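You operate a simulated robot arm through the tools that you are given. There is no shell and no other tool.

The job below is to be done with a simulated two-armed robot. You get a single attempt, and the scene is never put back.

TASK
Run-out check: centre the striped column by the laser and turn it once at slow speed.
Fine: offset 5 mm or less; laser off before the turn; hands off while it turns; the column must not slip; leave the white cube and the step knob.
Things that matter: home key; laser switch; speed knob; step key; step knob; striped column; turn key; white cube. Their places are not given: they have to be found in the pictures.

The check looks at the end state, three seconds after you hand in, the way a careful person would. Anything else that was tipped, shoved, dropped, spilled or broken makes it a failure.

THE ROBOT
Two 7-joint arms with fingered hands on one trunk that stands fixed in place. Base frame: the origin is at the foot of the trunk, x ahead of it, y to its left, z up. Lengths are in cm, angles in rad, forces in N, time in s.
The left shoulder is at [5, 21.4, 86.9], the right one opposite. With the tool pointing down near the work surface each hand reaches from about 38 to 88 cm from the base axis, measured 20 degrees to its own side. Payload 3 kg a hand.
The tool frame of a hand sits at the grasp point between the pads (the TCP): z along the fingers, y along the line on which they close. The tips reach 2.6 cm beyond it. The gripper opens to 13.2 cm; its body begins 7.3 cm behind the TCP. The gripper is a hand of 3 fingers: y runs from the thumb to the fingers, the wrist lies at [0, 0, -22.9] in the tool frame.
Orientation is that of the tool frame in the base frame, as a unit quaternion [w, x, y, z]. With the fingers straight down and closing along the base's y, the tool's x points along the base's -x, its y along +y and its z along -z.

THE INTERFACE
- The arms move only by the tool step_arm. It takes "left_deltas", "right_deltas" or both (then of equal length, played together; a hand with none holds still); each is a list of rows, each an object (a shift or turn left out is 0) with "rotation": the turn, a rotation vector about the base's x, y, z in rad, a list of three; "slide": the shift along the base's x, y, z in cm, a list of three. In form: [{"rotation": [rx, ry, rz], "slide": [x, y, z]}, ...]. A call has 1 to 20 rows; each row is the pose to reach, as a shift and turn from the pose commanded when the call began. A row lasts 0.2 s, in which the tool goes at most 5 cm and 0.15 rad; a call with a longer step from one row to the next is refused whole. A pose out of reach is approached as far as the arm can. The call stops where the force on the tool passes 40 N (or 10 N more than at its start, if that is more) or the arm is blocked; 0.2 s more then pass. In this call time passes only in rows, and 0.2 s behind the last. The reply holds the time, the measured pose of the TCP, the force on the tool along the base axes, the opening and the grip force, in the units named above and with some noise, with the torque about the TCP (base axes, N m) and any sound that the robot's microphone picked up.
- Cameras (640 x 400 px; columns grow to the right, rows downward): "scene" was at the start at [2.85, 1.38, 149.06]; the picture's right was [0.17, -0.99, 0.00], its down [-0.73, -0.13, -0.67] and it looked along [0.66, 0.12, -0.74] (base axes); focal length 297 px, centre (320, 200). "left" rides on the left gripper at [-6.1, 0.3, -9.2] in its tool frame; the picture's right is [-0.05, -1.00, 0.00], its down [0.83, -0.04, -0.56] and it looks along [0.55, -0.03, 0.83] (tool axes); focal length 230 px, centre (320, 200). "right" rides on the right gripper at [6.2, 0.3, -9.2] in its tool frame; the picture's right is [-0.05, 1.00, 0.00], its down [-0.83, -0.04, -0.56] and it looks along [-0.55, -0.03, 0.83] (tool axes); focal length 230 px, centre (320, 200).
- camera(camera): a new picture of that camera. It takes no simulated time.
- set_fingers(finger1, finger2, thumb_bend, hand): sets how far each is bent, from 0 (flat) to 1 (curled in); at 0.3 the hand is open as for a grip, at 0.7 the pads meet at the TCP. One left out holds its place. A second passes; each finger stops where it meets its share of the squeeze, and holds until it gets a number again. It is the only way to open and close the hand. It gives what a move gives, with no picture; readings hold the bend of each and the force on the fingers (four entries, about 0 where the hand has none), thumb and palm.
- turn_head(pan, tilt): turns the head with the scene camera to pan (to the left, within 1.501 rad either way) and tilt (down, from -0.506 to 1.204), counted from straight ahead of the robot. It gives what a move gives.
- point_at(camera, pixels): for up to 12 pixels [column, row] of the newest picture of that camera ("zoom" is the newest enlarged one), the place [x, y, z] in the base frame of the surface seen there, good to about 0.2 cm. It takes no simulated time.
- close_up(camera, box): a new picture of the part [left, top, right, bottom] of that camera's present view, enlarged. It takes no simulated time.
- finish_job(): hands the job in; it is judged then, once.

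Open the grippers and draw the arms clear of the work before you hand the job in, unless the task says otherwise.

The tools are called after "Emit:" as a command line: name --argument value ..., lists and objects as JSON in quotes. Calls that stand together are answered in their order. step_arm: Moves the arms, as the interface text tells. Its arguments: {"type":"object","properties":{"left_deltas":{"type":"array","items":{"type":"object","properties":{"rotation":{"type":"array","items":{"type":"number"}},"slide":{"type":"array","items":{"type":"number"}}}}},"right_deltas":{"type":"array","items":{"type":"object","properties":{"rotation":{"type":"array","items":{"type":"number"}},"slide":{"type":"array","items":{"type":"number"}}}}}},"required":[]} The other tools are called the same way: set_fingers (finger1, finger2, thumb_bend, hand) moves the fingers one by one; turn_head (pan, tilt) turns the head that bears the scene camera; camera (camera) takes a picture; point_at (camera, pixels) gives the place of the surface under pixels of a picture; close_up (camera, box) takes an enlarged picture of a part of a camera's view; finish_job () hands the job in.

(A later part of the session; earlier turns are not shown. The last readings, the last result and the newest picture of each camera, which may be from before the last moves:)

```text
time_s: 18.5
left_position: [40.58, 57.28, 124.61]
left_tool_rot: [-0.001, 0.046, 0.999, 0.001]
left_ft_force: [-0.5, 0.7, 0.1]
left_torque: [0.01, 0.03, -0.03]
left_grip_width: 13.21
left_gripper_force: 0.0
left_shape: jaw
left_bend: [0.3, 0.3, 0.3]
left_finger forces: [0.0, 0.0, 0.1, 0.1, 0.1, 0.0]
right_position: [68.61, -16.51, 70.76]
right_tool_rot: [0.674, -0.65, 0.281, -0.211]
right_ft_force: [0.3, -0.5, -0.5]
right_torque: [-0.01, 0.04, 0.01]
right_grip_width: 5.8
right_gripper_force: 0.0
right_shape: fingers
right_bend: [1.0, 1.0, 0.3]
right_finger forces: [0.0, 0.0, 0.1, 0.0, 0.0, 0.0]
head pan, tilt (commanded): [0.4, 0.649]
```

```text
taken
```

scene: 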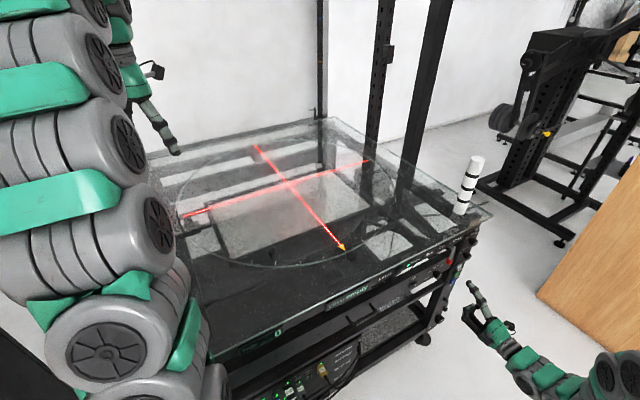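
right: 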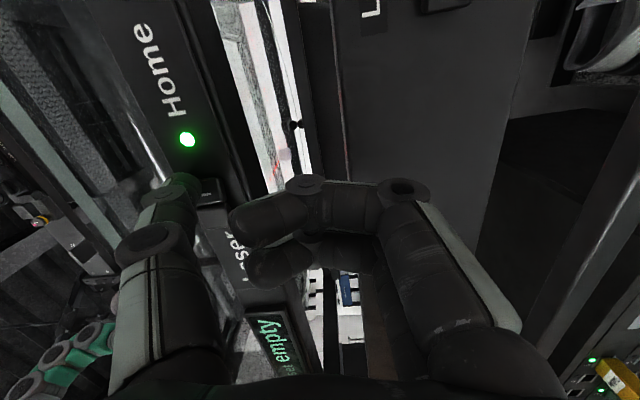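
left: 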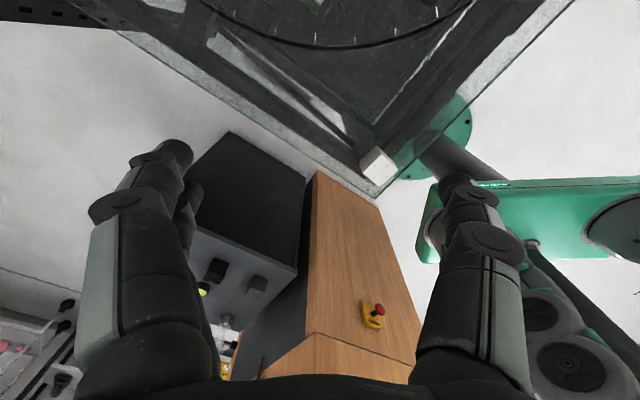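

A red laser cross now lies on the disc, meeting at about (291,184). I zoom on it and query its centre and arm ends.

Emit:
close_up --camera "scene" --box '[250, 150, 346, 210]'

Emit:
point_at --camera "scene" --pixels '[[291, 184], [256, 146], [367, 160], [183, 215], [341, 246], [340, 180], [300, 263], [240, 195], [462, 213], [477, 160]]'

```text
6.67 times, centred on (298, 180) of scene
```

zoom: 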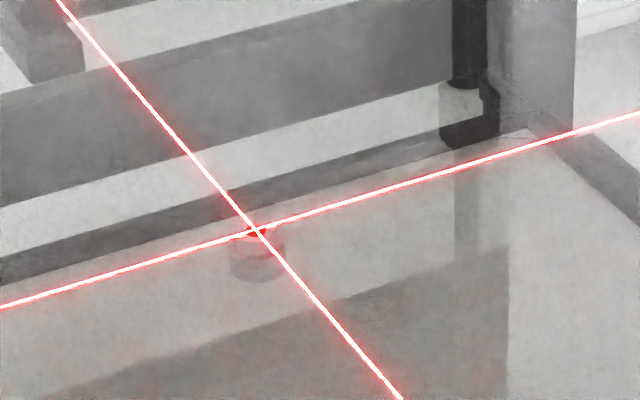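

```text
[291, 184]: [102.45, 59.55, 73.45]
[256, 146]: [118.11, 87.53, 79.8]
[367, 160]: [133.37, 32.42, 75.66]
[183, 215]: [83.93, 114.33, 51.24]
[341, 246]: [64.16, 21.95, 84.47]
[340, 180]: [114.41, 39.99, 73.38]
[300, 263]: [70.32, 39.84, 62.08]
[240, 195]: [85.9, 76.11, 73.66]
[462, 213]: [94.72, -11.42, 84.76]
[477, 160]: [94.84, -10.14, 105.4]
```

The cross meets at pixel (288.4,184.5), which on the glass plane gives a centre near (87.3,52.4), agreeing with the disc's rim. Now I bring the left hand forward over the table, turning it to point ahead and slightly down, staying high.

Emit:
step_arm --left_deltas '[{"rotation": [0, -0.12, 0], "slide": [3.1, -2.9, -0.5]}, {"rotation": [0, -0.24, 0], "slide": [6.2, -5.8, -1]}, {"rotation": [0, -0.36, 0], "slide": [9.3, -8.7, -1.5]}, {"rotation": [0, -0.48, 0], "slide": [12.4, -11.6, -2]}, {"rotation": [0, -0.6, 0], "slide": [15.5, -14.5, -2.5]}, {"rotation": [0, -0.72, 0], "slide": [18.6, -17.4, -3]}, {"rotation": [0, -0.84, 0], "slide": [21.7, -20.3, -3.5]}, {"rotation": [0, -0.96, 0], "slide": [24.8, -23.2, -4]}, {"rotation": [0, -1.08, 0], "slide": [27.9, -26.1, -4.5]}, {"rotation": [0, -1.2, 0], "slide": [31, -29, -5]}, {"rotation": [0, -1.32, 0], "slide": [34.1, -32, -5.5]}]'

Emit:
camera --camera "scene"

Emit:
camera --camera "left"

```text
time_s: 20.9
left_position: [74.79, 25.21, 119.14]
left_tool_rot: [0.613, 0.036, 0.789, 0.028]
left_ft_force: [0.2, 0.0, 0.6]
left_torque: [0.0, 0.02, 0.0]
left_grip_width: 13.18
left_gripper_force: 0.1
left_shape: jaw
left_bend: [0.3, 0.3, 0.3]
left_finger forces: [0.0, 0.0, 0.0, 0.0, 0.0, 0.0]
right_position: [68.49, -16.51, 70.87]
right_tool_rot: [0.674, -0.65, 0.28, -0.212]
right_ft_force: [1.1, 1.1, -0.3]
right_torque: [0.01, 0.05, 0.01]
right_grip_width: 5.79
right_gripper_force: 0.0
right_shape: fingers
right_bend: [1.0, 1.0, 0.3]
right_finger forces: [0.1, 0.1, 0.0, 0.1, 0.1, 0.0]
head pan, tilt (commanded): [0.4, 0.649]
```

```text
taken
```

scene: 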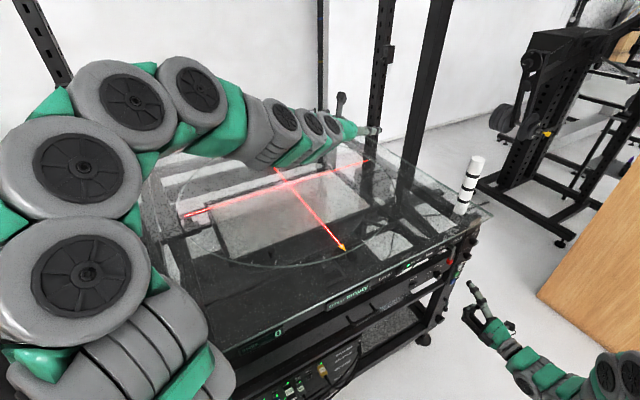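

```text
taken
```

left: 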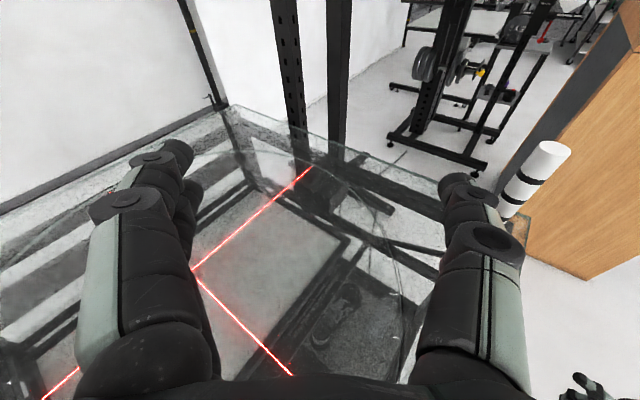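

The left hand points forward with its camera above it, and the elbow is up on the left side. I check the arm's height near the white cube before going on.

Emit:
point_at --camera "scene" --pixels '[[75, 170], [125, 100], [90, 270], [195, 85], [30, 180], [120, 190], [140, 320], [180, 370]]'

Emit:
close_up --camera "scene" --box '[445, 145, 495, 225]'

```text
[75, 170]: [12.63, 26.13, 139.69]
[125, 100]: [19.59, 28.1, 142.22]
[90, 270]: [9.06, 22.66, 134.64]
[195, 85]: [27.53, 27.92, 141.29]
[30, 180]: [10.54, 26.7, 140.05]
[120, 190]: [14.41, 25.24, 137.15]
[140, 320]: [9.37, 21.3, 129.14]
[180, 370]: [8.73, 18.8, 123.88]
```

```text
5.00 times, centred on (470, 185) of scene
```

zoom: 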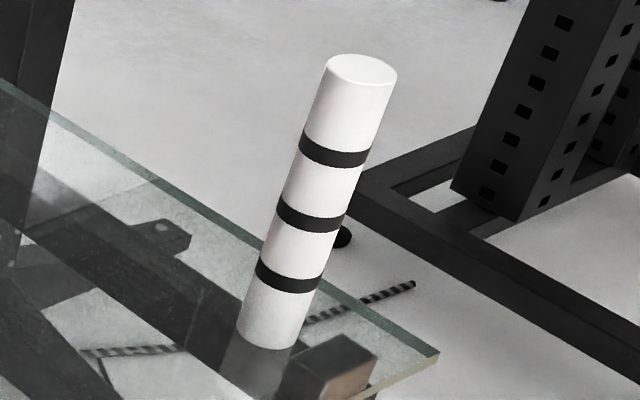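

The left arm's elbow is high (z≈135–142), far above the cube. Now I measure the column's top centre and flanks precisely from this zoom.

Emit:
point_at --camera "zoom" --pixels '[[361, 69], [335, 68], [388, 72], [361, 57], [361, 83], [345, 120], [320, 190], [300, 240], [266, 340], [255, 330], [290, 335]]'

Emit:
point_at --camera "left" --pixels '[[549, 150], [535, 180], [520, 195], [565, 150]]'

```text
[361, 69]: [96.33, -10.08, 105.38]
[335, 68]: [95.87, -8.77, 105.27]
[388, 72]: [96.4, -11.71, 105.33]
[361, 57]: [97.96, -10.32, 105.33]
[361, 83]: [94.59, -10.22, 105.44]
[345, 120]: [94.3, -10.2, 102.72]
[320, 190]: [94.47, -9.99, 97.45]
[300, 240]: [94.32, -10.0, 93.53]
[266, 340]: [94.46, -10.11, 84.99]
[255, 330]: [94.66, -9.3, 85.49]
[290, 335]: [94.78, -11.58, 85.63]
```

```text
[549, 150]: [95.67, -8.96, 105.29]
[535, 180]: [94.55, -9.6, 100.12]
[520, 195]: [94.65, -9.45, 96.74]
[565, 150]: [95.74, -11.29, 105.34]
```

Column axis ≈(96.3,-10.2), radius ≈2.1, top z=105.4. I move the left hand to a pre-grasp in front of the column at mid height, yawing slightly right and levelling the closing axis.

Emit:
step_arm --left_deltas '[{"rotation": [-0.014, 0.001, -0.03], "slide": [0.9, -4.2, -1.2]}, {"rotation": [-0.029, 0.003, -0.06], "slide": [1.7, -8.4, -2.4]}, {"rotation": [-0.043, 0.004, -0.09], "slide": [2.6, -12.6, -3.6]}, {"rotation": [-0.058, 0.006, -0.12], "slide": [3.4, -16.8, -4.8]}, {"rotation": [-0.072, 0.008, -0.15], "slide": [4.3, -21.0, -6.0]}, {"rotation": [-0.087, 0.009, -0.178], "slide": [5.2, -25.2, -7.2]}, {"rotation": [-0.087, 0.009, -0.178], "slide": [5.7, -27.0, -11]}, {"rotation": [-0.087, 0.009, -0.178], "slide": [6.2, -29.0, -15]}, {"rotation": [-0.087, 0.009, -0.178], "slide": [6.7, -31.0, -19]}, {"rotation": [-0.087, 0.009, -0.178], "slide": [7.2, -32.5, -23]}]'

Emit:
camera --camera "scene"

Emit:
camera --camera "left"

```text
time_s: 23.1
left_position: [81.98, -7.29, 96.22]
left_tool_rot: [0.61, 0.08, 0.786, -0.06]
left_ft_force: [0.0, -0.1, -0.5]
left_torque: [0.0, -0.03, 0.02]
left_grip_width: 13.17
left_gripper_force: 0.0
left_shape: jaw
left_bend: [0.3, 0.3, 0.3]
left_finger forces: [0.1, 0.1, 0.0, 0.0, 0.0, 0.1]
right_position: [68.56, -16.58, 70.85]
right_tool_rot: [0.675, -0.649, 0.28, -0.212]
right_ft_force: [0.2, 0.0, -0.6]
right_torque: [-0.02, 0.0, 0.01]
right_grip_width: 5.78
right_gripper_force: 0.1
right_shape: fingers
right_bend: [1.0, 1.0, 0.3]
right_finger forces: [0.1, 0.0, 0.0, 0.0, 0.0, 0.0]
head pan, tilt (commanded): [0.4, 0.649]
```

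```text
taken
```

scene: 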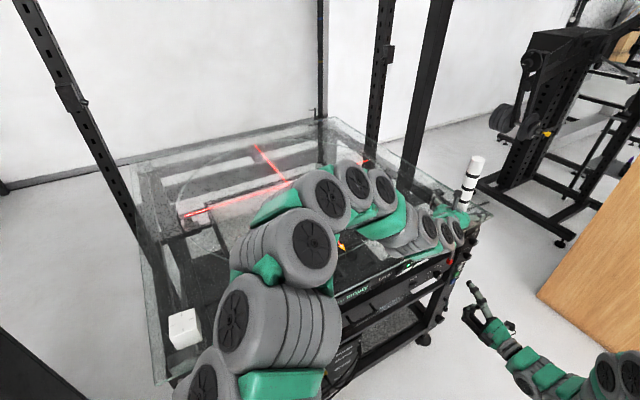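

```text
taken
```

left: 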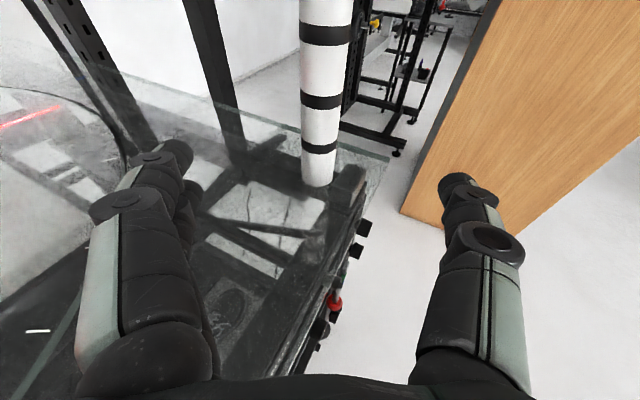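

The column is centred between the open fingers (≈(325,150) in the left picture). I check the upper arm's clearance from the white cube, then slide straight in around the column.

Emit:
point_at --camera "scene" --pixels '[[200, 365], [222, 320], [232, 300], [185, 385], [183, 328], [245, 262], [290, 250]]'

Emit:
step_arm --left_deltas '[{"slide": [3, -0.6, -0.3]}, {"slide": [6, -1.2, -0.6]}, {"slide": [9, -1.8, -0.9]}, {"slide": [11.5, -2.3, -1.2]}, {"slide": [13.2, -2.65, -1.2]}, {"slide": [14.3, -2.9, -1.2]}]'

Emit:
camera --camera "left"

Emit:
camera --camera "scene"

```text
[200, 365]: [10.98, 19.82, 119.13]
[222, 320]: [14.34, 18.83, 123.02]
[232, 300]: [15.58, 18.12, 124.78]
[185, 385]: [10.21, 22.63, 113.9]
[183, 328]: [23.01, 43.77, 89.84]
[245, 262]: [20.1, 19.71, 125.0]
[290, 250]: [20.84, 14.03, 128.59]
```

```text
time_s: 24.5
left_position: [96.28, -10.25, 94.95]
left_tool_rot: [0.609, 0.08, 0.786, -0.061]
left_ft_force: [-0.3, 1.0, 0.9]
left_torque: [-0.02, 0.05, 0.01]
left_grip_width: 13.2
left_gripper_force: 0.0
left_shape: jaw
left_bend: [0.3, 0.3, 0.3]
left_finger forces: [0.0, 0.1, 0.0, 0.0, 0.1, 0.0]
right_position: [68.61, -16.49, 70.76]
right_tool_rot: [0.674, -0.65, 0.28, -0.212]
right_ft_force: [-0.1, 0.2, -0.4]
right_torque: [-0.03, -0.01, 0.0]
right_grip_width: 5.81
right_gripper_force: 0.0
right_shape: fingers
right_bend: [1.0, 1.0, 0.3]
right_finger forces: [0.1, 0.0, 0.1, 0.0, 0.1, 0.0]
head pan, tilt (commanded): [0.4, 0.649]
```

```text
taken
```

left: 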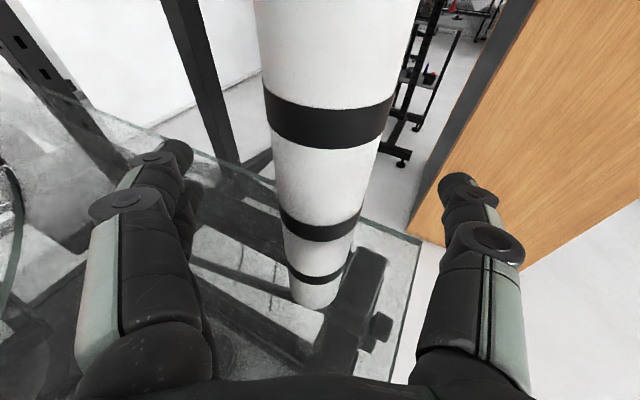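

```text
taken
```

scene: 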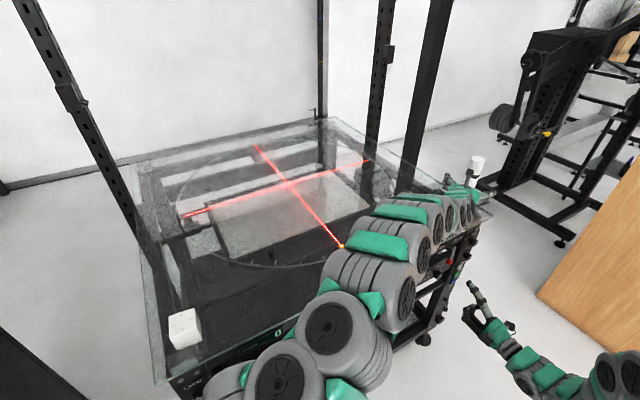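

The column now stands between the pads with the TCP at its axis. I close the left hand on it.

Emit:
set_fingers --hand "left" --finger1 0.68 --finger2 0.68 --thumb_bend 0.68

Emit:
camera --camera "left"

```text
time_s: 25.5
left_position: [96.25, -10.16, 95.08]
left_tool_rot: [0.61, 0.08, 0.786, -0.061]
left_ft_force: [1.0, 0.7, 1.5]
left_torque: [0.02, 0.01, 0.03]
left_grip_width: 2.09
left_gripper_force: 5.6
left_shape: fingers
left_bend: [0.65, 0.63, 0.66]
left_finger forces: [2.0, 3.7, 0.0, 0.0, 5.7, 0.0]
right_position: [68.57, -16.53, 70.73]
right_tool_rot: [0.674, -0.649, 0.281, -0.212]
right_ft_force: [1.1, -0.5, -0.3]
right_torque: [0.02, -0.02, -0.03]
right_grip_width: 5.76
right_gripper_force: 0.2
right_shape: fingers
right_bend: [1.0, 1.0, 0.3]
right_finger forces: [0.1, 0.1, 0.0, 0.1, 0.0, 0.0]
head pan, tilt (commanded): [0.4, 0.649]
```

```text
taken
```

left: 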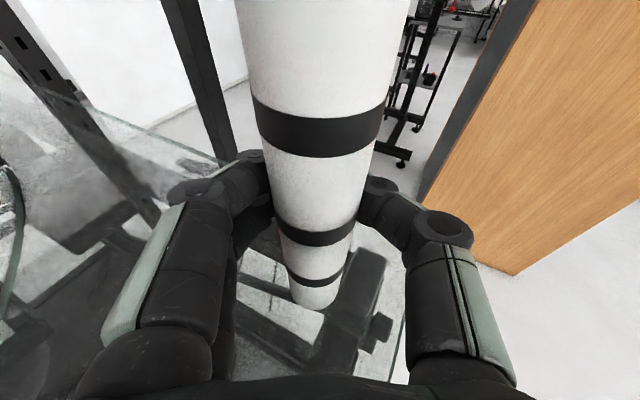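

The hand holds the column with about 5.6 N. I squeeze a little more for a secure lift.

Emit:
set_fingers --hand "left" --finger1 0.8 --finger2 0.8 --thumb_bend 0.8

Emit:
camera --camera "left"

Emit:
close_up --camera "scene" --box '[435, 140, 505, 230]'

```text
time_s: 26.5
left_position: [96.14, -10.11, 95.01]
left_tool_rot: [0.61, 0.08, 0.786, -0.061]
left_ft_force: [0.4, 0.2, -0.6]
left_torque: [-0.01, 0.0, 0.0]
left_grip_width: 0.0
left_gripper_force: 0.0
left_shape: fingers
left_bend: [0.77, 0.77, 0.76]
left_finger forces: [0.0, 0.0, 0.0, 0.1, 0.0, 0.1]
right_position: [68.65, -16.51, 70.91]
right_tool_rot: [0.674, -0.65, 0.281, -0.211]
right_ft_force: [-0.5, -0.4, -1.0]
right_torque: [0.01, 0.01, 0.0]
right_grip_width: 5.79
right_gripper_force: 0.0
right_shape: fingers
right_bend: [1.0, 1.0, 0.3]
right_finger forces: [0.0, 0.0, 0.1, 0.1, 0.0, 0.0]
head pan, tilt (commanded): [0.4, 0.649]
```

```text
taken
```

left: 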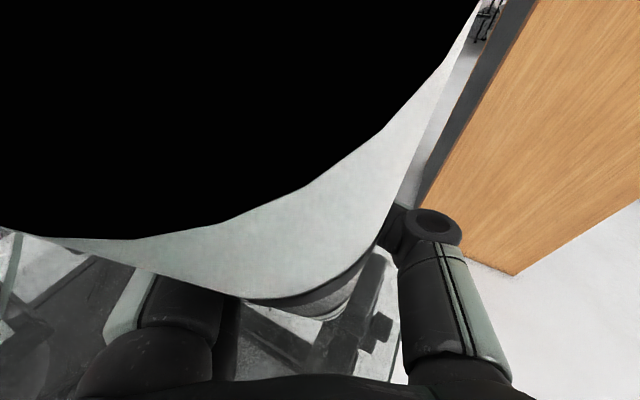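

```text
4.44 times, centred on (470, 185) of scene
```

zoom: 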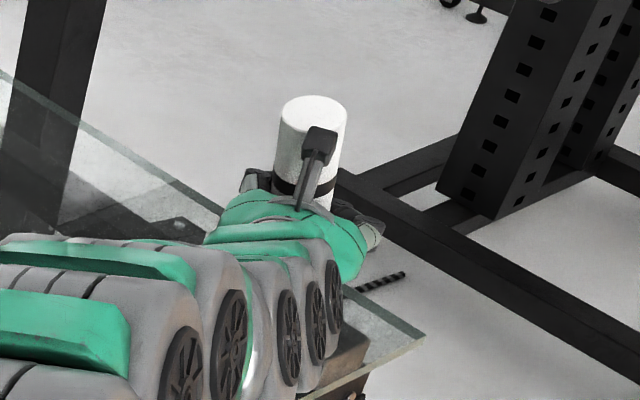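

Squeezing harder made the converging fingers push the column back toward the palm; it now stands close to the palm inside the closed fingers. I measure how it stands before doing anything.

Emit:
point_at --camera "zoom" --pixels '[[312, 108], [290, 110], [335, 115], [312, 98], [300, 150], [290, 180], [340, 150], [325, 190], [318, 145]]'

Emit:
camera --camera "right"

Emit:
close_up --camera "scene" --box '[450, 155, 490, 205]'

```text
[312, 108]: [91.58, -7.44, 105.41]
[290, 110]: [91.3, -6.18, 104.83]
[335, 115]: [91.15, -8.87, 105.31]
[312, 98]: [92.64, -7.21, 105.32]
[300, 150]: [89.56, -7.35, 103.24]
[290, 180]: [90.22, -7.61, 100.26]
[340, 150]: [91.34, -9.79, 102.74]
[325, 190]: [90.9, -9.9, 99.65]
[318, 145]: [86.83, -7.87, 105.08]
```

```text
taken
```

right: 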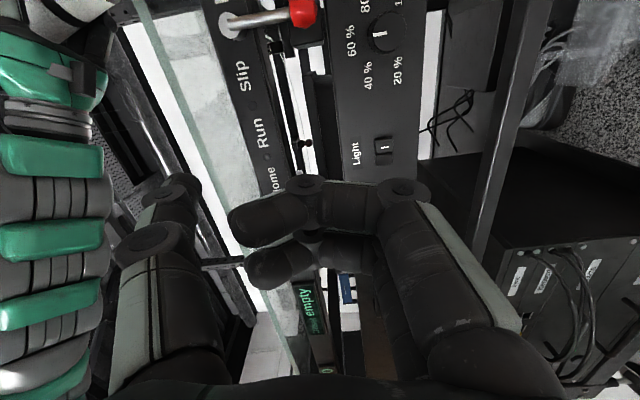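

```text
8.00 times, centred on (470, 180) of scene
```

zoom: 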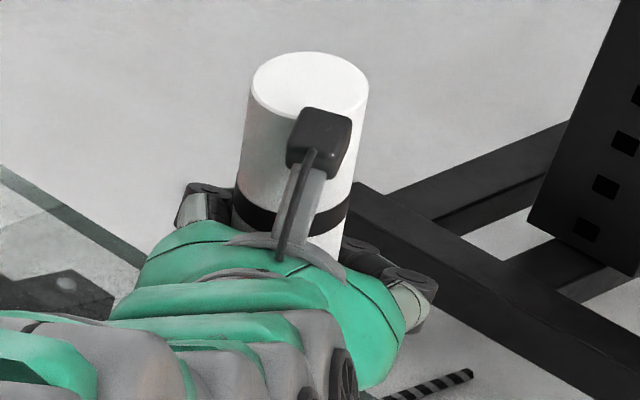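

The column still stands upright (top flat at z=105.4), now at about (91.7,-7.5), caged between fingers and palm with no force. A fingertip pinch squeezes it out, so I'll open, back off, level the hand and take it in a wrap grip against the palm instead.

Emit:
set_fingers --hand "left" --finger1 0.3 --finger2 0.3 --thumb_bend 0.3

Emit:
camera --camera "left"

Emit:
close_up --camera "scene" --box '[440, 145, 500, 225]'

```text
time_s: 27.5
left_position: [96.21, -10.14, 95.03]
left_tool_rot: [0.61, 0.081, 0.786, -0.061]
left_ft_force: [-0.1, 0.0, 0.0]
left_torque: [0.02, 0.0, 0.04]
left_grip_width: 13.39
left_gripper_force: 0.5
left_shape: fingers
left_bend: [0.3, 0.3, 0.3]
left_finger forces: [0.2, 0.1, 0.0, 0.0, 0.0, 0.1]
right_position: [68.67, -16.48, 70.89]
right_tool_rot: [0.674, -0.65, 0.281, -0.212]
right_ft_force: [0.2, 0.0, -1.2]
right_torque: [0.02, 0.02, 0.01]
right_grip_width: 5.78
right_gripper_force: 0.1
right_shape: fingers
right_bend: [1.0, 1.0, 0.3]
right_finger forces: [0.1, 0.1, 0.0, 0.1, 0.0, 0.0]
head pan, tilt (commanded): [0.4, 0.649]
```

```text
taken
```

left: 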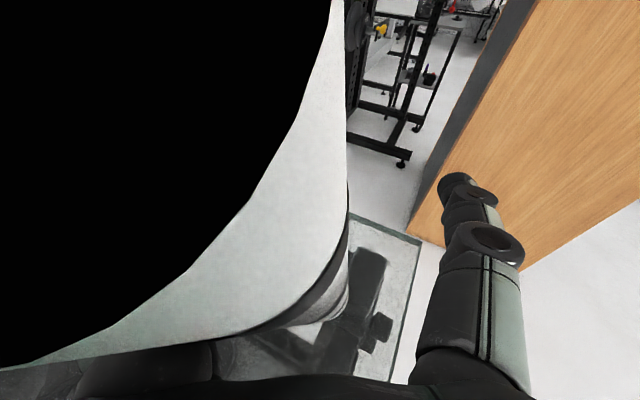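

```text
5.00 times, centred on (470, 185) of scene
```

zoom: 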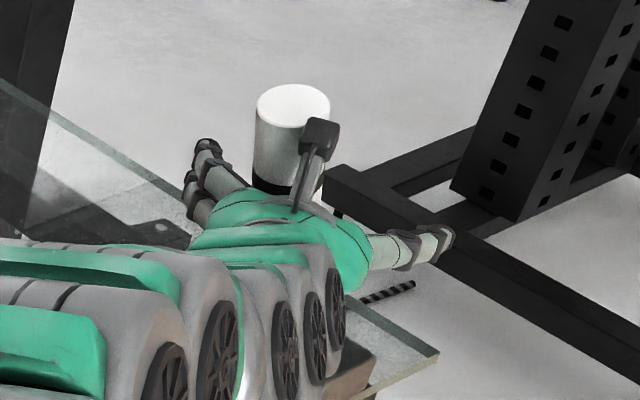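

Opened; the column's top is now at zoom (293,105), shifted slightly toward the finger side. I measure it again.

Emit:
point_at --camera "zoom" --pixels '[[285, 103], [260, 105], [300, 92], [285, 87], [275, 125], [265, 150], [262, 170], [310, 110]]'

```text
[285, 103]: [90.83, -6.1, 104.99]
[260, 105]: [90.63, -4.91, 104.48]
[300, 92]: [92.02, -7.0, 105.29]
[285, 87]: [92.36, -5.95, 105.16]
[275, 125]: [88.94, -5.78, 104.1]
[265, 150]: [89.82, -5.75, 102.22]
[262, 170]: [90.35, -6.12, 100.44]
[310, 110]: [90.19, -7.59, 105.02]
```

The flank points suggest the column is leaning toward the hand, so I must not just pull away. I zoom with the left camera to find where its foot is.

Emit:
close_up --camera "left" --box '[180, 180, 440, 400]'

Emit:
point_at --camera "left" --pixels '[[345, 245], [340, 280], [335, 300], [330, 315], [320, 325], [345, 100], [343, 200], [310, 250], [300, 325], [345, 270]]'

```text
1.82 times, centred on (310, 290) of left
```

zoom: 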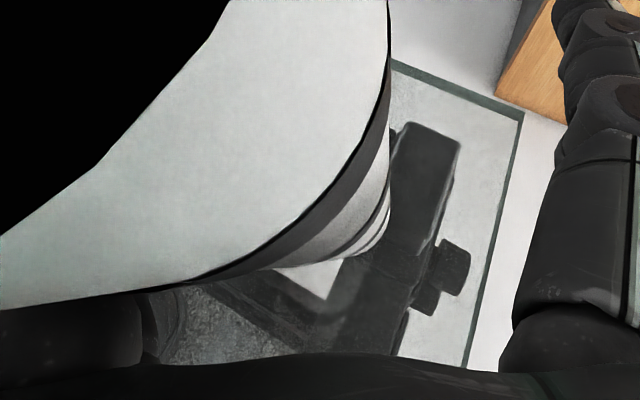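

```text
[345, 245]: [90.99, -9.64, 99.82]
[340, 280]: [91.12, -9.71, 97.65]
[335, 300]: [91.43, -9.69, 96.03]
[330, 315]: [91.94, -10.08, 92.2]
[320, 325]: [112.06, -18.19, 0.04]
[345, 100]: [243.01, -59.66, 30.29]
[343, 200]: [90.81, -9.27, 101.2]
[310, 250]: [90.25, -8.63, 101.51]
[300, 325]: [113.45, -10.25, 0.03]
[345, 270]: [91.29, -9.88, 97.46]
```

Flank points give a lean of about 9° toward the hand, resting on the camera housing and the left finger (below its tip-over angle of ~11°). I push it gently back upright by moving the hand slowly forward-right, part of the way first.

Emit:
step_arm --left_deltas '[{"slide": [0.25, -0.1, 0]}, {"slide": [0.5, -0.2, 0]}, {"slide": [0.75, -0.3, 0]}, {"slide": [1.0, -0.4, 0]}]'

Emit:
camera --camera "left"

Emit:
point_at --camera "left" --pixels '[[345, 245], [340, 280], [335, 300], [330, 315], [343, 200], [310, 250], [345, 270], [345, 220]]'

Emit:
close_up --camera "scene" --box '[440, 145, 500, 225]'

```text
time_s: 28.5
left_position: [97.21, -10.53, 95.01]
left_tool_rot: [0.609, 0.079, 0.787, -0.06]
left_ft_force: [0.0, 0.1, 0.6]
left_torque: [0.0, -0.03, -0.02]
left_grip_width: 13.41
left_gripper_force: 0.1
left_shape: fingers
left_bend: [0.3, 0.3, 0.3]
left_finger forces: [0.1, 0.0, 0.0, 0.0, 0.0, 0.0]
right_position: [68.64, -16.61, 70.89]
right_tool_rot: [0.674, -0.65, 0.281, -0.212]
right_ft_force: [0.2, -0.1, 0.7]
right_torque: [-0.02, -0.01, -0.02]
right_grip_width: 5.78
right_gripper_force: 0.1
right_shape: fingers
right_bend: [1.0, 1.0, 0.3]
right_finger forces: [0.0, 0.0, 0.0, 0.1, 0.0, 0.1]
head pan, tilt (commanded): [0.4, 0.649]
```

```text
taken
```

left: 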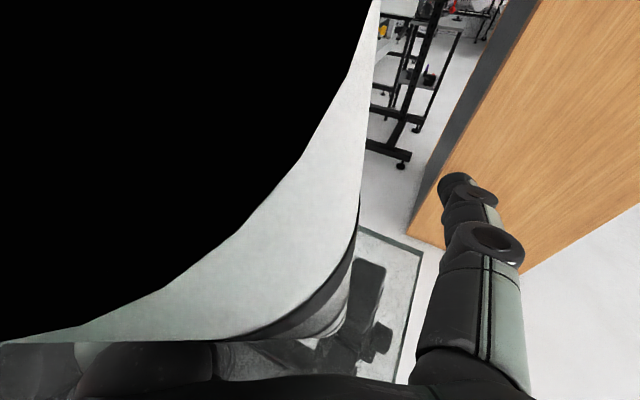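

```text
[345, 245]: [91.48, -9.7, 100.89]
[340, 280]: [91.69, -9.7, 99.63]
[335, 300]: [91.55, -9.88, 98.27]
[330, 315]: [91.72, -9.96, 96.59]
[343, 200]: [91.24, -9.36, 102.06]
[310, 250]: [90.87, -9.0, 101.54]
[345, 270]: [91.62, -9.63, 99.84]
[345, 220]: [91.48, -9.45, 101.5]
```

```text
5.00 times, centred on (470, 185) of scene
```

zoom: 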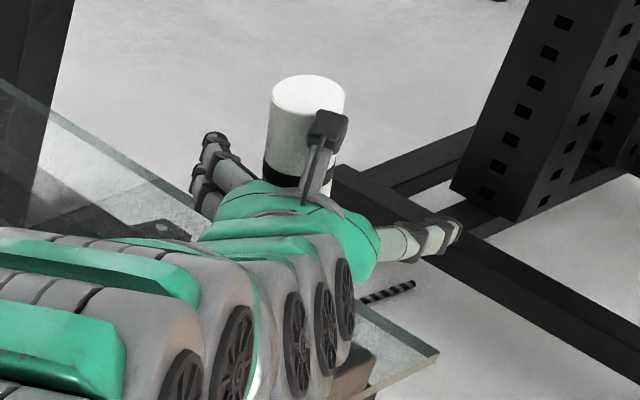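

It moves with the hand with hardly any force. I measure the top and flank again.

Emit:
point_at --camera "zoom" --pixels '[[308, 93], [285, 95], [308, 80], [330, 98], [295, 120], [285, 140], [275, 160], [275, 120], [300, 110]]'

Emit:
close_up --camera "left" --box '[240, 220, 400, 360]'

```text
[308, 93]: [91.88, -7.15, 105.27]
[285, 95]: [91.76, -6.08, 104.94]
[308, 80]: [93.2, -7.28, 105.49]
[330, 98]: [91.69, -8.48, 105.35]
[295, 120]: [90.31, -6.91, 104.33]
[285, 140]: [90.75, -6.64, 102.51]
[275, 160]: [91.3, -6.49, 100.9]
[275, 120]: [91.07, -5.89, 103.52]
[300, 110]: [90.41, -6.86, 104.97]
```

```text
2.86 times, centred on (320, 290) of left
```

zoom: 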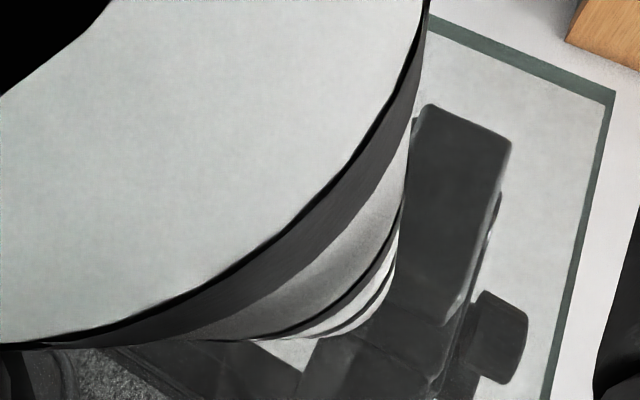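

Re-evaluating the silhouettes, the lean is nearer 12°, with the foot still close to its old place (≈(95.5,-9.8)). It is safely held by the housing and left finger, so I keep pushing it upright in small steps.

Emit:
step_arm --left_deltas '[{"slide": [0.3, -0.15, 0]}, {"slide": [0.6, -0.3, 0]}, {"slide": [0.9, -0.45, 0]}, {"slide": [1.2, -0.6, 0]}, {"slide": [1.4, -0.7, 0]}]'

Emit:
close_up --camera "scene" --box '[440, 145, 500, 225]'

Emit:
camera --camera "left"

Emit:
point_at --camera "zoom" --pixels '[[318, 88], [295, 90], [318, 75], [340, 92], [300, 120], [290, 140], [283, 155]]'

```text
time_s: 29.7
left_position: [98.55, -11.36, 95.01]
left_tool_rot: [0.61, 0.08, 0.786, -0.06]
left_ft_force: [0.1, 0.2, -0.9]
left_torque: [0.01, 0.02, -0.01]
left_grip_width: 13.42
left_gripper_force: 0.0
left_shape: fingers
left_bend: [0.3, 0.3, 0.3]
left_finger forces: [0.0, 0.0, 0.1, 0.0, 0.0, 0.1]
right_position: [68.61, -16.46, 70.82]
right_tool_rot: [0.674, -0.65, 0.28, -0.212]
right_ft_force: [-0.2, 0.3, 0.8]
right_torque: [0.0, -0.04, -0.02]
right_grip_width: 5.78
right_gripper_force: 0.1
right_shape: fingers
right_bend: [1.0, 1.0, 0.3]
right_finger forces: [0.1, 0.0, 0.0, 0.0, 0.0, 0.0]
head pan, tilt (commanded): [0.4, 0.649]
```

```text
5.00 times, centred on (470, 185) of scene
```

zoom: 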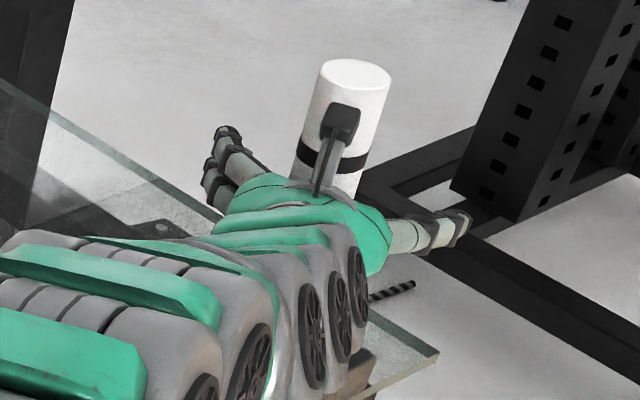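

```text
taken
```

left: 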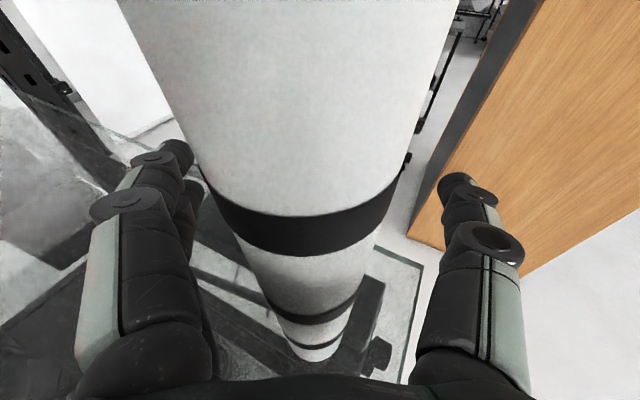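

```text
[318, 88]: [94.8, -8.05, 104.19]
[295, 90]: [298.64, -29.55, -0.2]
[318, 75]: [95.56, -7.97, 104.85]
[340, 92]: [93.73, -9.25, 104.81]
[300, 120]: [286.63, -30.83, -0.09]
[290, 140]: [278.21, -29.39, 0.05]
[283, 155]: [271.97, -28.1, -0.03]
```

The column has righted itself: upright again (left edge slope as at the start), centred in the left view and clear of the housing. I measure its top.

Emit:
point_at --camera "zoom" --pixels '[[356, 75], [330, 72], [382, 80], [356, 62], [356, 88], [340, 100], [330, 120], [315, 150], [370, 110]]'

Emit:
point_at --camera "left" --pixels '[[300, 150], [300, 220], [300, 280], [310, 320], [320, 350], [395, 150], [385, 210], [210, 150]]'

```text
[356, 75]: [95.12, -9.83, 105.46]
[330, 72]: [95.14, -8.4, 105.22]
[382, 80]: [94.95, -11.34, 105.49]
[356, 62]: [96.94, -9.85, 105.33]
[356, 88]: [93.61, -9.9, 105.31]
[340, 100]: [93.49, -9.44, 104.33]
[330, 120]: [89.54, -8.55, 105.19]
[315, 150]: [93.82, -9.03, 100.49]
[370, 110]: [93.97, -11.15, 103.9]
```

```text
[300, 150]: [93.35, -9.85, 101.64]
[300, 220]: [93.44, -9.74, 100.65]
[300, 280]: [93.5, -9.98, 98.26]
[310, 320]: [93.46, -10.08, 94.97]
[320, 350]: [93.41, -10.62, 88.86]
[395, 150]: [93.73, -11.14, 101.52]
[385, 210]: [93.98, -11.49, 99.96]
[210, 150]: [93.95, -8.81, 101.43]
```

The column stands upright at ≈(95.35,-10.0), about 3.4 cm ahead of... behind the TCP line and 0.7 cm left of it. I level the hand (pitch to horizontal) and centre it sideways, without touching the column.

Emit:
step_arm --left_deltas '[{"rotation": [-0.012, -0.061, 0], "slide": [0.03, 0.17, 0]}, {"rotation": [-0.025, -0.122, 0], "slide": [0.07, 0.35, 0]}, {"rotation": [-0.037, -0.182, 0], "slide": [0.1, 0.52, 0]}, {"rotation": [-0.049, -0.243, 0], "slide": [0.14, 0.69, 0]}]'

Emit:
camera --camera "left"

Emit:
close_up --camera "scene" --box '[430, 145, 510, 235]'

```text
time_s: 30.7
left_position: [98.66, -10.54, 95.13]
left_tool_rot: [0.704, 0.07, 0.704, -0.07]
left_ft_force: [0.5, -0.5, 0.8]
left_torque: [-0.02, -0.02, 0.02]
left_grip_width: 13.4
left_gripper_force: 0.0
left_shape: fingers
left_bend: [0.3, 0.3, 0.3]
left_finger forces: [0.0, 0.0, 0.1, 0.0, 0.1, 0.0]
right_position: [68.58, -16.5, 70.77]
right_tool_rot: [0.674, -0.65, 0.28, -0.211]
right_ft_force: [0.0, -0.3, 0.6]
right_torque: [0.0, 0.0, -0.02]
right_grip_width: 5.75
right_gripper_force: 0.1
right_shape: fingers
right_bend: [1.0, 1.0, 0.3]
right_finger forces: [0.0, 0.1, 0.0, 0.0, 0.1, 0.1]
head pan, tilt (commanded): [0.4, 0.649]
```

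```text
taken
```

left: 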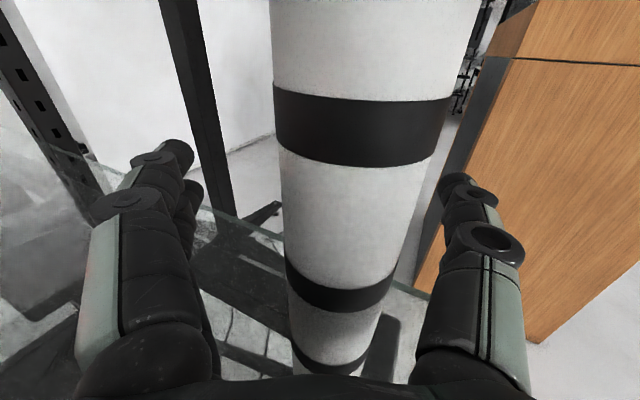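

```text
4.44 times, centred on (470, 190) of scene
```

zoom: 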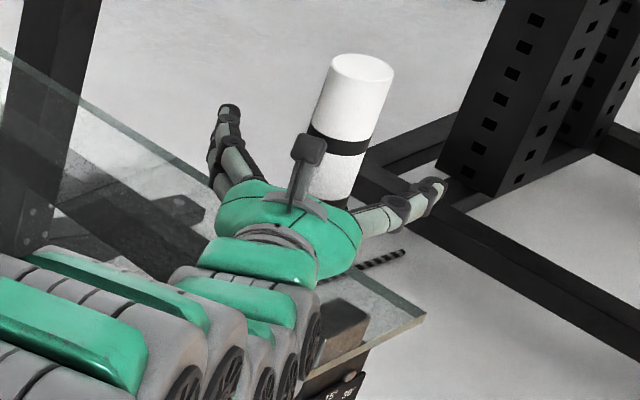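

The hand is level now. I check the column's lateral position in the hand from the left picture.

Emit:
point_at --camera "left" --pixels '[[287, 200], [300, 200], [355, 200], [405, 200], [414, 200], [285, 60], [370, 60], [460, 60], [320, 330], [345, 330]]'

```text
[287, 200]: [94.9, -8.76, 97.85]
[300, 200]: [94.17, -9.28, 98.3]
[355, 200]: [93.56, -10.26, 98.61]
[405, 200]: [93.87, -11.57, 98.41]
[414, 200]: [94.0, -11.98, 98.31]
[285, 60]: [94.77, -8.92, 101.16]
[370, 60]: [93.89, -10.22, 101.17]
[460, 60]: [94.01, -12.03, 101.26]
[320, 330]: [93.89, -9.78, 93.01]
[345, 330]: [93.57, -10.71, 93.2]
```

The two cameras disagree a little on its sideways place, so I re-measure the top from the scene camera.

Emit:
close_up --camera "scene" --box '[455, 145, 505, 195]'

Emit:
point_at --camera "zoom" --pixels '[[330, 115], [290, 110], [372, 125], [330, 95], [330, 138], [310, 160], [300, 220], [350, 170], [340, 230]]'

```text
8.00 times, centred on (480, 170) of scene
```

zoom: 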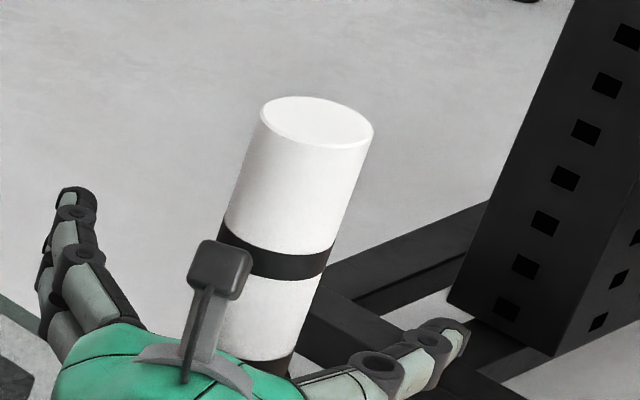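

```text
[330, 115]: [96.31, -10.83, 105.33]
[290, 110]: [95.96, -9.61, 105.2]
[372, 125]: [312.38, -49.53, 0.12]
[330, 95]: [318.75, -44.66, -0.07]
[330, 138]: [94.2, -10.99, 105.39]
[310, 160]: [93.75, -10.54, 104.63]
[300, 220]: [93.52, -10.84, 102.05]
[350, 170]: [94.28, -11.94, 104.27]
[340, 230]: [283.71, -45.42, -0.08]
```

The column's top centre is now at scene (479.8,160.1), i.e. ≈(95.3,-10.9) and upright, so it had still been settling. I shift the hand 0.9 cm right to centre on it and let a moment pass, then re-check.

Emit:
step_arm --left_deltas '[{"slide": [-0.06, -0.3, 0]}, {"slide": [-0.12, -0.6, 0]}, {"slide": [-0.18, -0.9, 0]}, {"slide": [-0.18, -0.9, 0]}, {"slide": [-0.18, -0.9, 0]}]'

Emit:
camera --camera "left"

Emit:
close_up --camera "scene" --box '[455, 145, 505, 195]'

```text
time_s: 31.9
left_position: [98.6, -11.53, 94.97]
left_tool_rot: [0.703, 0.072, 0.704, -0.07]
left_ft_force: [-0.2, 0.0, 0.2]
left_torque: [0.02, 0.01, -0.01]
left_grip_width: 13.4
left_gripper_force: 0.0
left_shape: fingers
left_bend: [0.3, 0.3, 0.3]
left_finger forces: [0.1, 0.0, 0.0, 0.0, 0.0, 0.0]
right_position: [68.56, -16.61, 70.89]
right_tool_rot: [0.674, -0.649, 0.28, -0.212]
right_ft_force: [-0.8, -1.1, 0.0]
right_torque: [0.0, 0.0, -0.01]
right_grip_width: 5.77
right_gripper_force: 0.0
right_shape: fingers
right_bend: [1.0, 1.0, 0.3]
right_finger forces: [0.0, 0.0, 0.1, 0.0, 0.0, 0.1]
head pan, tilt (commanded): [0.4, 0.649]
```

```text
taken
```

left: 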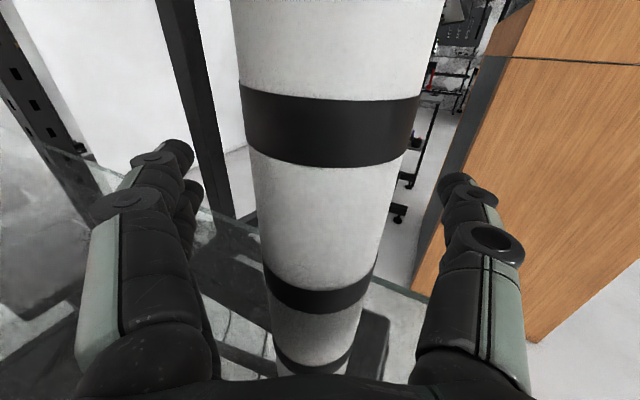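

```text
8.00 times, centred on (480, 170) of scene
```

zoom: 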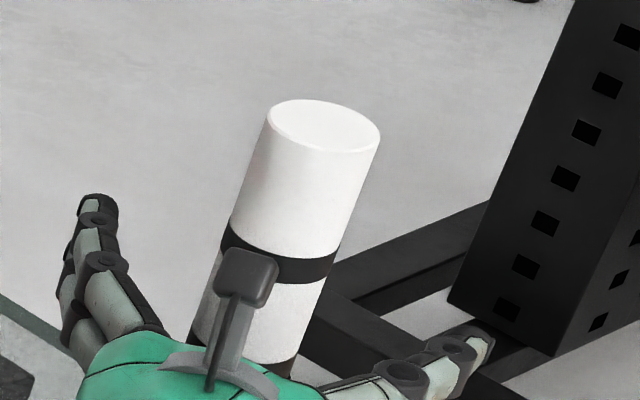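

The column is now centred in the left view (edges 258–405 at row 200). I wait a moment and re-check that it has stopped settling.

Emit:
step_arm --left_deltas '[{"slide": [0, 0, 0]}, {"slide": [0, 0, 0]}, {"slide": [0, 0, 0]}, {"slide": [0, 0, 0]}, {"slide": [0, 0, 0]}]'

Emit:
camera --camera "left"

Emit:
close_up --camera "scene" --box '[455, 145, 505, 195]'

```text
time_s: 33.1
left_position: [98.6, -11.51, 94.96]
left_tool_rot: [0.703, 0.071, 0.704, -0.069]
left_ft_force: [0.4, 0.9, 0.6]
left_torque: [-0.02, 0.0, -0.02]
left_grip_width: 13.4
left_gripper_force: 0.0
left_shape: fingers
left_bend: [0.3, 0.3, 0.3]
left_finger forces: [0.1, 0.0, 0.0, 0.1, 0.0, 0.0]
right_position: [68.65, -16.47, 70.8]
right_tool_rot: [0.674, -0.65, 0.281, -0.212]
right_ft_force: [-0.2, 0.7, -0.8]
right_torque: [0.0, -0.03, -0.01]
right_grip_width: 5.79
right_gripper_force: 0.0
right_shape: fingers
right_bend: [1.0, 1.0, 0.3]
right_finger forces: [0.1, 0.0, 0.0, 0.1, 0.0, 0.0]
head pan, tilt (commanded): [0.4, 0.649]
```

```text
taken
```

left: 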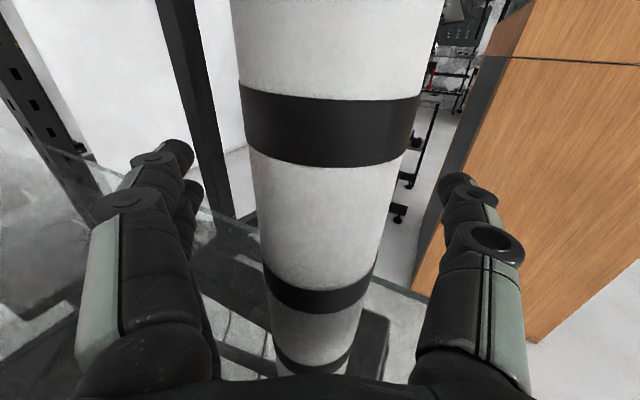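

```text
8.00 times, centred on (480, 170) of scene
```

zoom: 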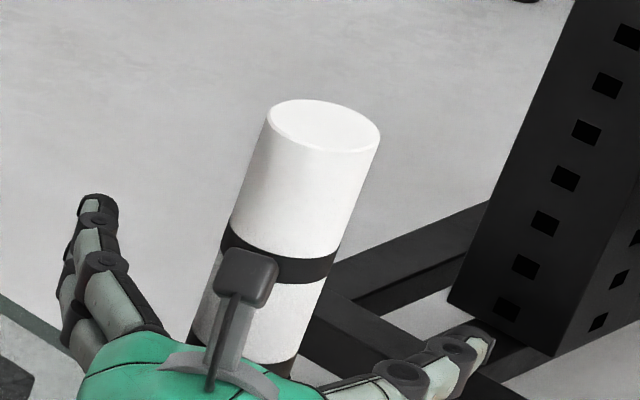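

It is steady now at ≈(95,-11.1), upright and centred. I advance the hand slowly so the palm comes close to the column.

Emit:
step_arm --left_deltas '[{"slide": [0.3, -0.06, 0]}, {"slide": [0.6, -0.12, 0]}, {"slide": [0.9, -0.18, 0]}, {"slide": [1.1, -0.22, 0]}, {"slide": [1.2, -0.24, 0]}]'

Emit:
camera --camera "left"

Emit:
close_up --camera "scene" --box '[455, 145, 505, 195]'

```text
time_s: 34.3
left_position: [99.89, -11.68, 94.94]
left_tool_rot: [0.703, 0.071, 0.705, -0.069]
left_ft_force: [1.8, -1.1, -0.2]
left_torque: [0.0, 0.01, 0.01]
left_grip_width: 13.42
left_gripper_force: 0.1
left_shape: fingers
left_bend: [0.3, 0.3, 0.3]
left_finger forces: [0.0, 0.1, 0.0, 0.1, 0.0, 0.0]
right_position: [68.64, -16.52, 70.69]
right_tool_rot: [0.674, -0.65, 0.281, -0.212]
right_ft_force: [-0.3, 0.5, 0.1]
right_torque: [0.0, -0.03, 0.01]
right_grip_width: 5.78
right_gripper_force: 0.1
right_shape: fingers
right_bend: [1.0, 1.0, 0.3]
right_finger forces: [0.1, 0.0, 0.0, 0.0, 0.0, 0.1]
head pan, tilt (commanded): [0.4, 0.649]
```

```text
taken
```

left: 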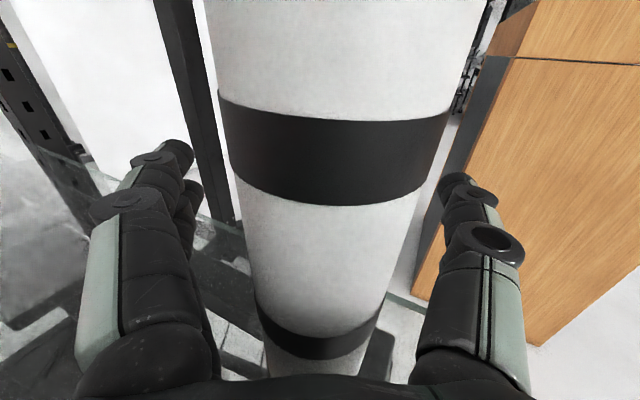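

```text
8.00 times, centred on (480, 170) of scene
```

zoom: 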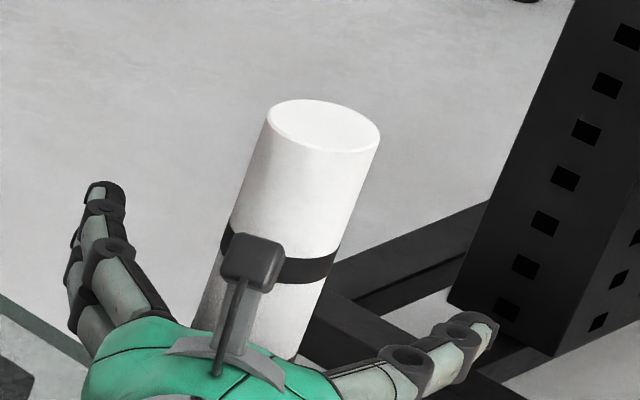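

The column has not moved and the palm is nearly against it. I curl the fingers and thumb around it in a wrap grip, first to a middle bend.

Emit:
set_fingers --hand "left" --finger1 0.75 --finger2 0.75 --thumb_bend 0.75

Emit:
camera --camera "left"

Emit:
close_up --camera "scene" --box '[455, 145, 505, 195]'

```text
time_s: 35.3
left_position: [99.73, -11.8, 95.05]
left_tool_rot: [0.703, 0.073, 0.704, -0.071]
left_ft_force: [0.3, -0.7, 0.6]
left_torque: [-0.02, 0.01, 0.01]
left_grip_width: 0.0
left_gripper_force: 0.0
left_shape: fingers
left_bend: [0.74, 0.74, 0.73]
left_finger forces: [0.0, 0.1, 0.1, 0.1, 0.1, 0.0]
right_position: [68.61, -16.54, 70.77]
right_tool_rot: [0.674, -0.649, 0.28, -0.212]
right_ft_force: [0.3, 0.0, -0.6]
right_torque: [0.0, -0.03, 0.02]
right_grip_width: 5.77
right_gripper_force: 0.0
right_shape: fingers
right_bend: [1.0, 1.0, 0.3]
right_finger forces: [0.0, 0.1, 0.0, 0.0, 0.0, 0.0]
head pan, tilt (commanded): [0.4, 0.649]
```

```text
taken
```

left: 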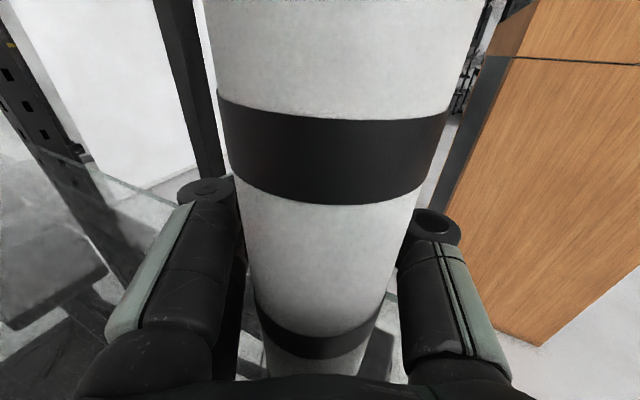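

```text
8.00 times, centred on (480, 170) of scene
```

zoom: 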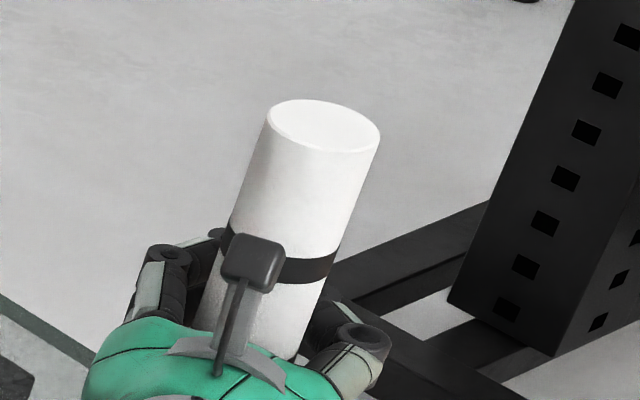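

The fingers are closed in front of the column without touching; proximal links flank it closely and the palm is just behind, so it is caged with little play. I curl further to clamp it against the palm.

Emit:
set_fingers --hand "left" --finger1 0.9 --finger2 0.9 --thumb_bend 0.9

Emit:
camera --camera "left"

Emit:
close_up --camera "scene" --box '[455, 145, 505, 195]'

```text
time_s: 36.3
left_position: [99.8, -11.78, 95.02]
left_tool_rot: [0.703, 0.072, 0.704, -0.072]
left_ft_force: [0.0, -0.3, 0.1]
left_torque: [-0.02, 0.03, 0.0]
left_grip_width: 0.39
left_gripper_force: 0.0
left_shape: fingers
left_bend: [0.86, 0.86, 0.86]
left_finger forces: [0.0, 0.0, 0.0, 0.0, 0.0, 0.0]
right_position: [68.62, -16.59, 70.71]
right_tool_rot: [0.674, -0.65, 0.28, -0.212]
right_ft_force: [0.8, 1.0, 0.1]
right_torque: [0.01, -0.01, -0.02]
right_grip_width: 5.77
right_gripper_force: 0.1
right_shape: fingers
right_bend: [1.0, 1.0, 0.3]
right_finger forces: [0.0, 0.1, 0.0, 0.1, 0.0, 0.0]
head pan, tilt (commanded): [0.4, 0.649]
```

```text
taken
```

left: 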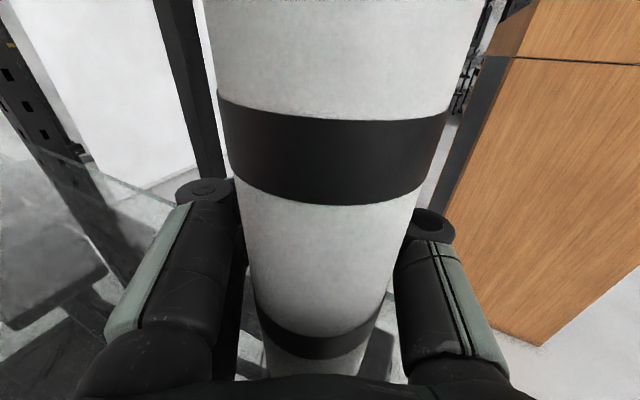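

```text
8.00 times, centred on (480, 170) of scene
```

zoom: 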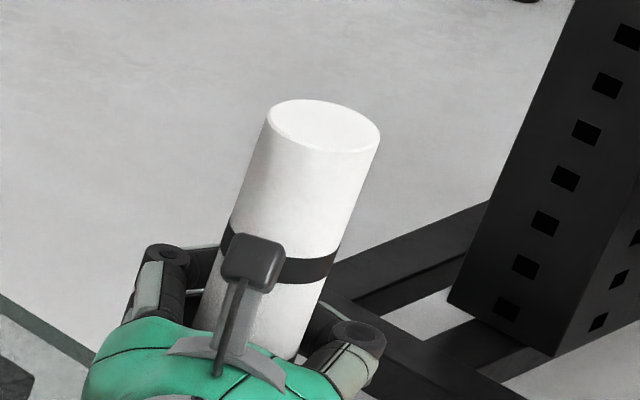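

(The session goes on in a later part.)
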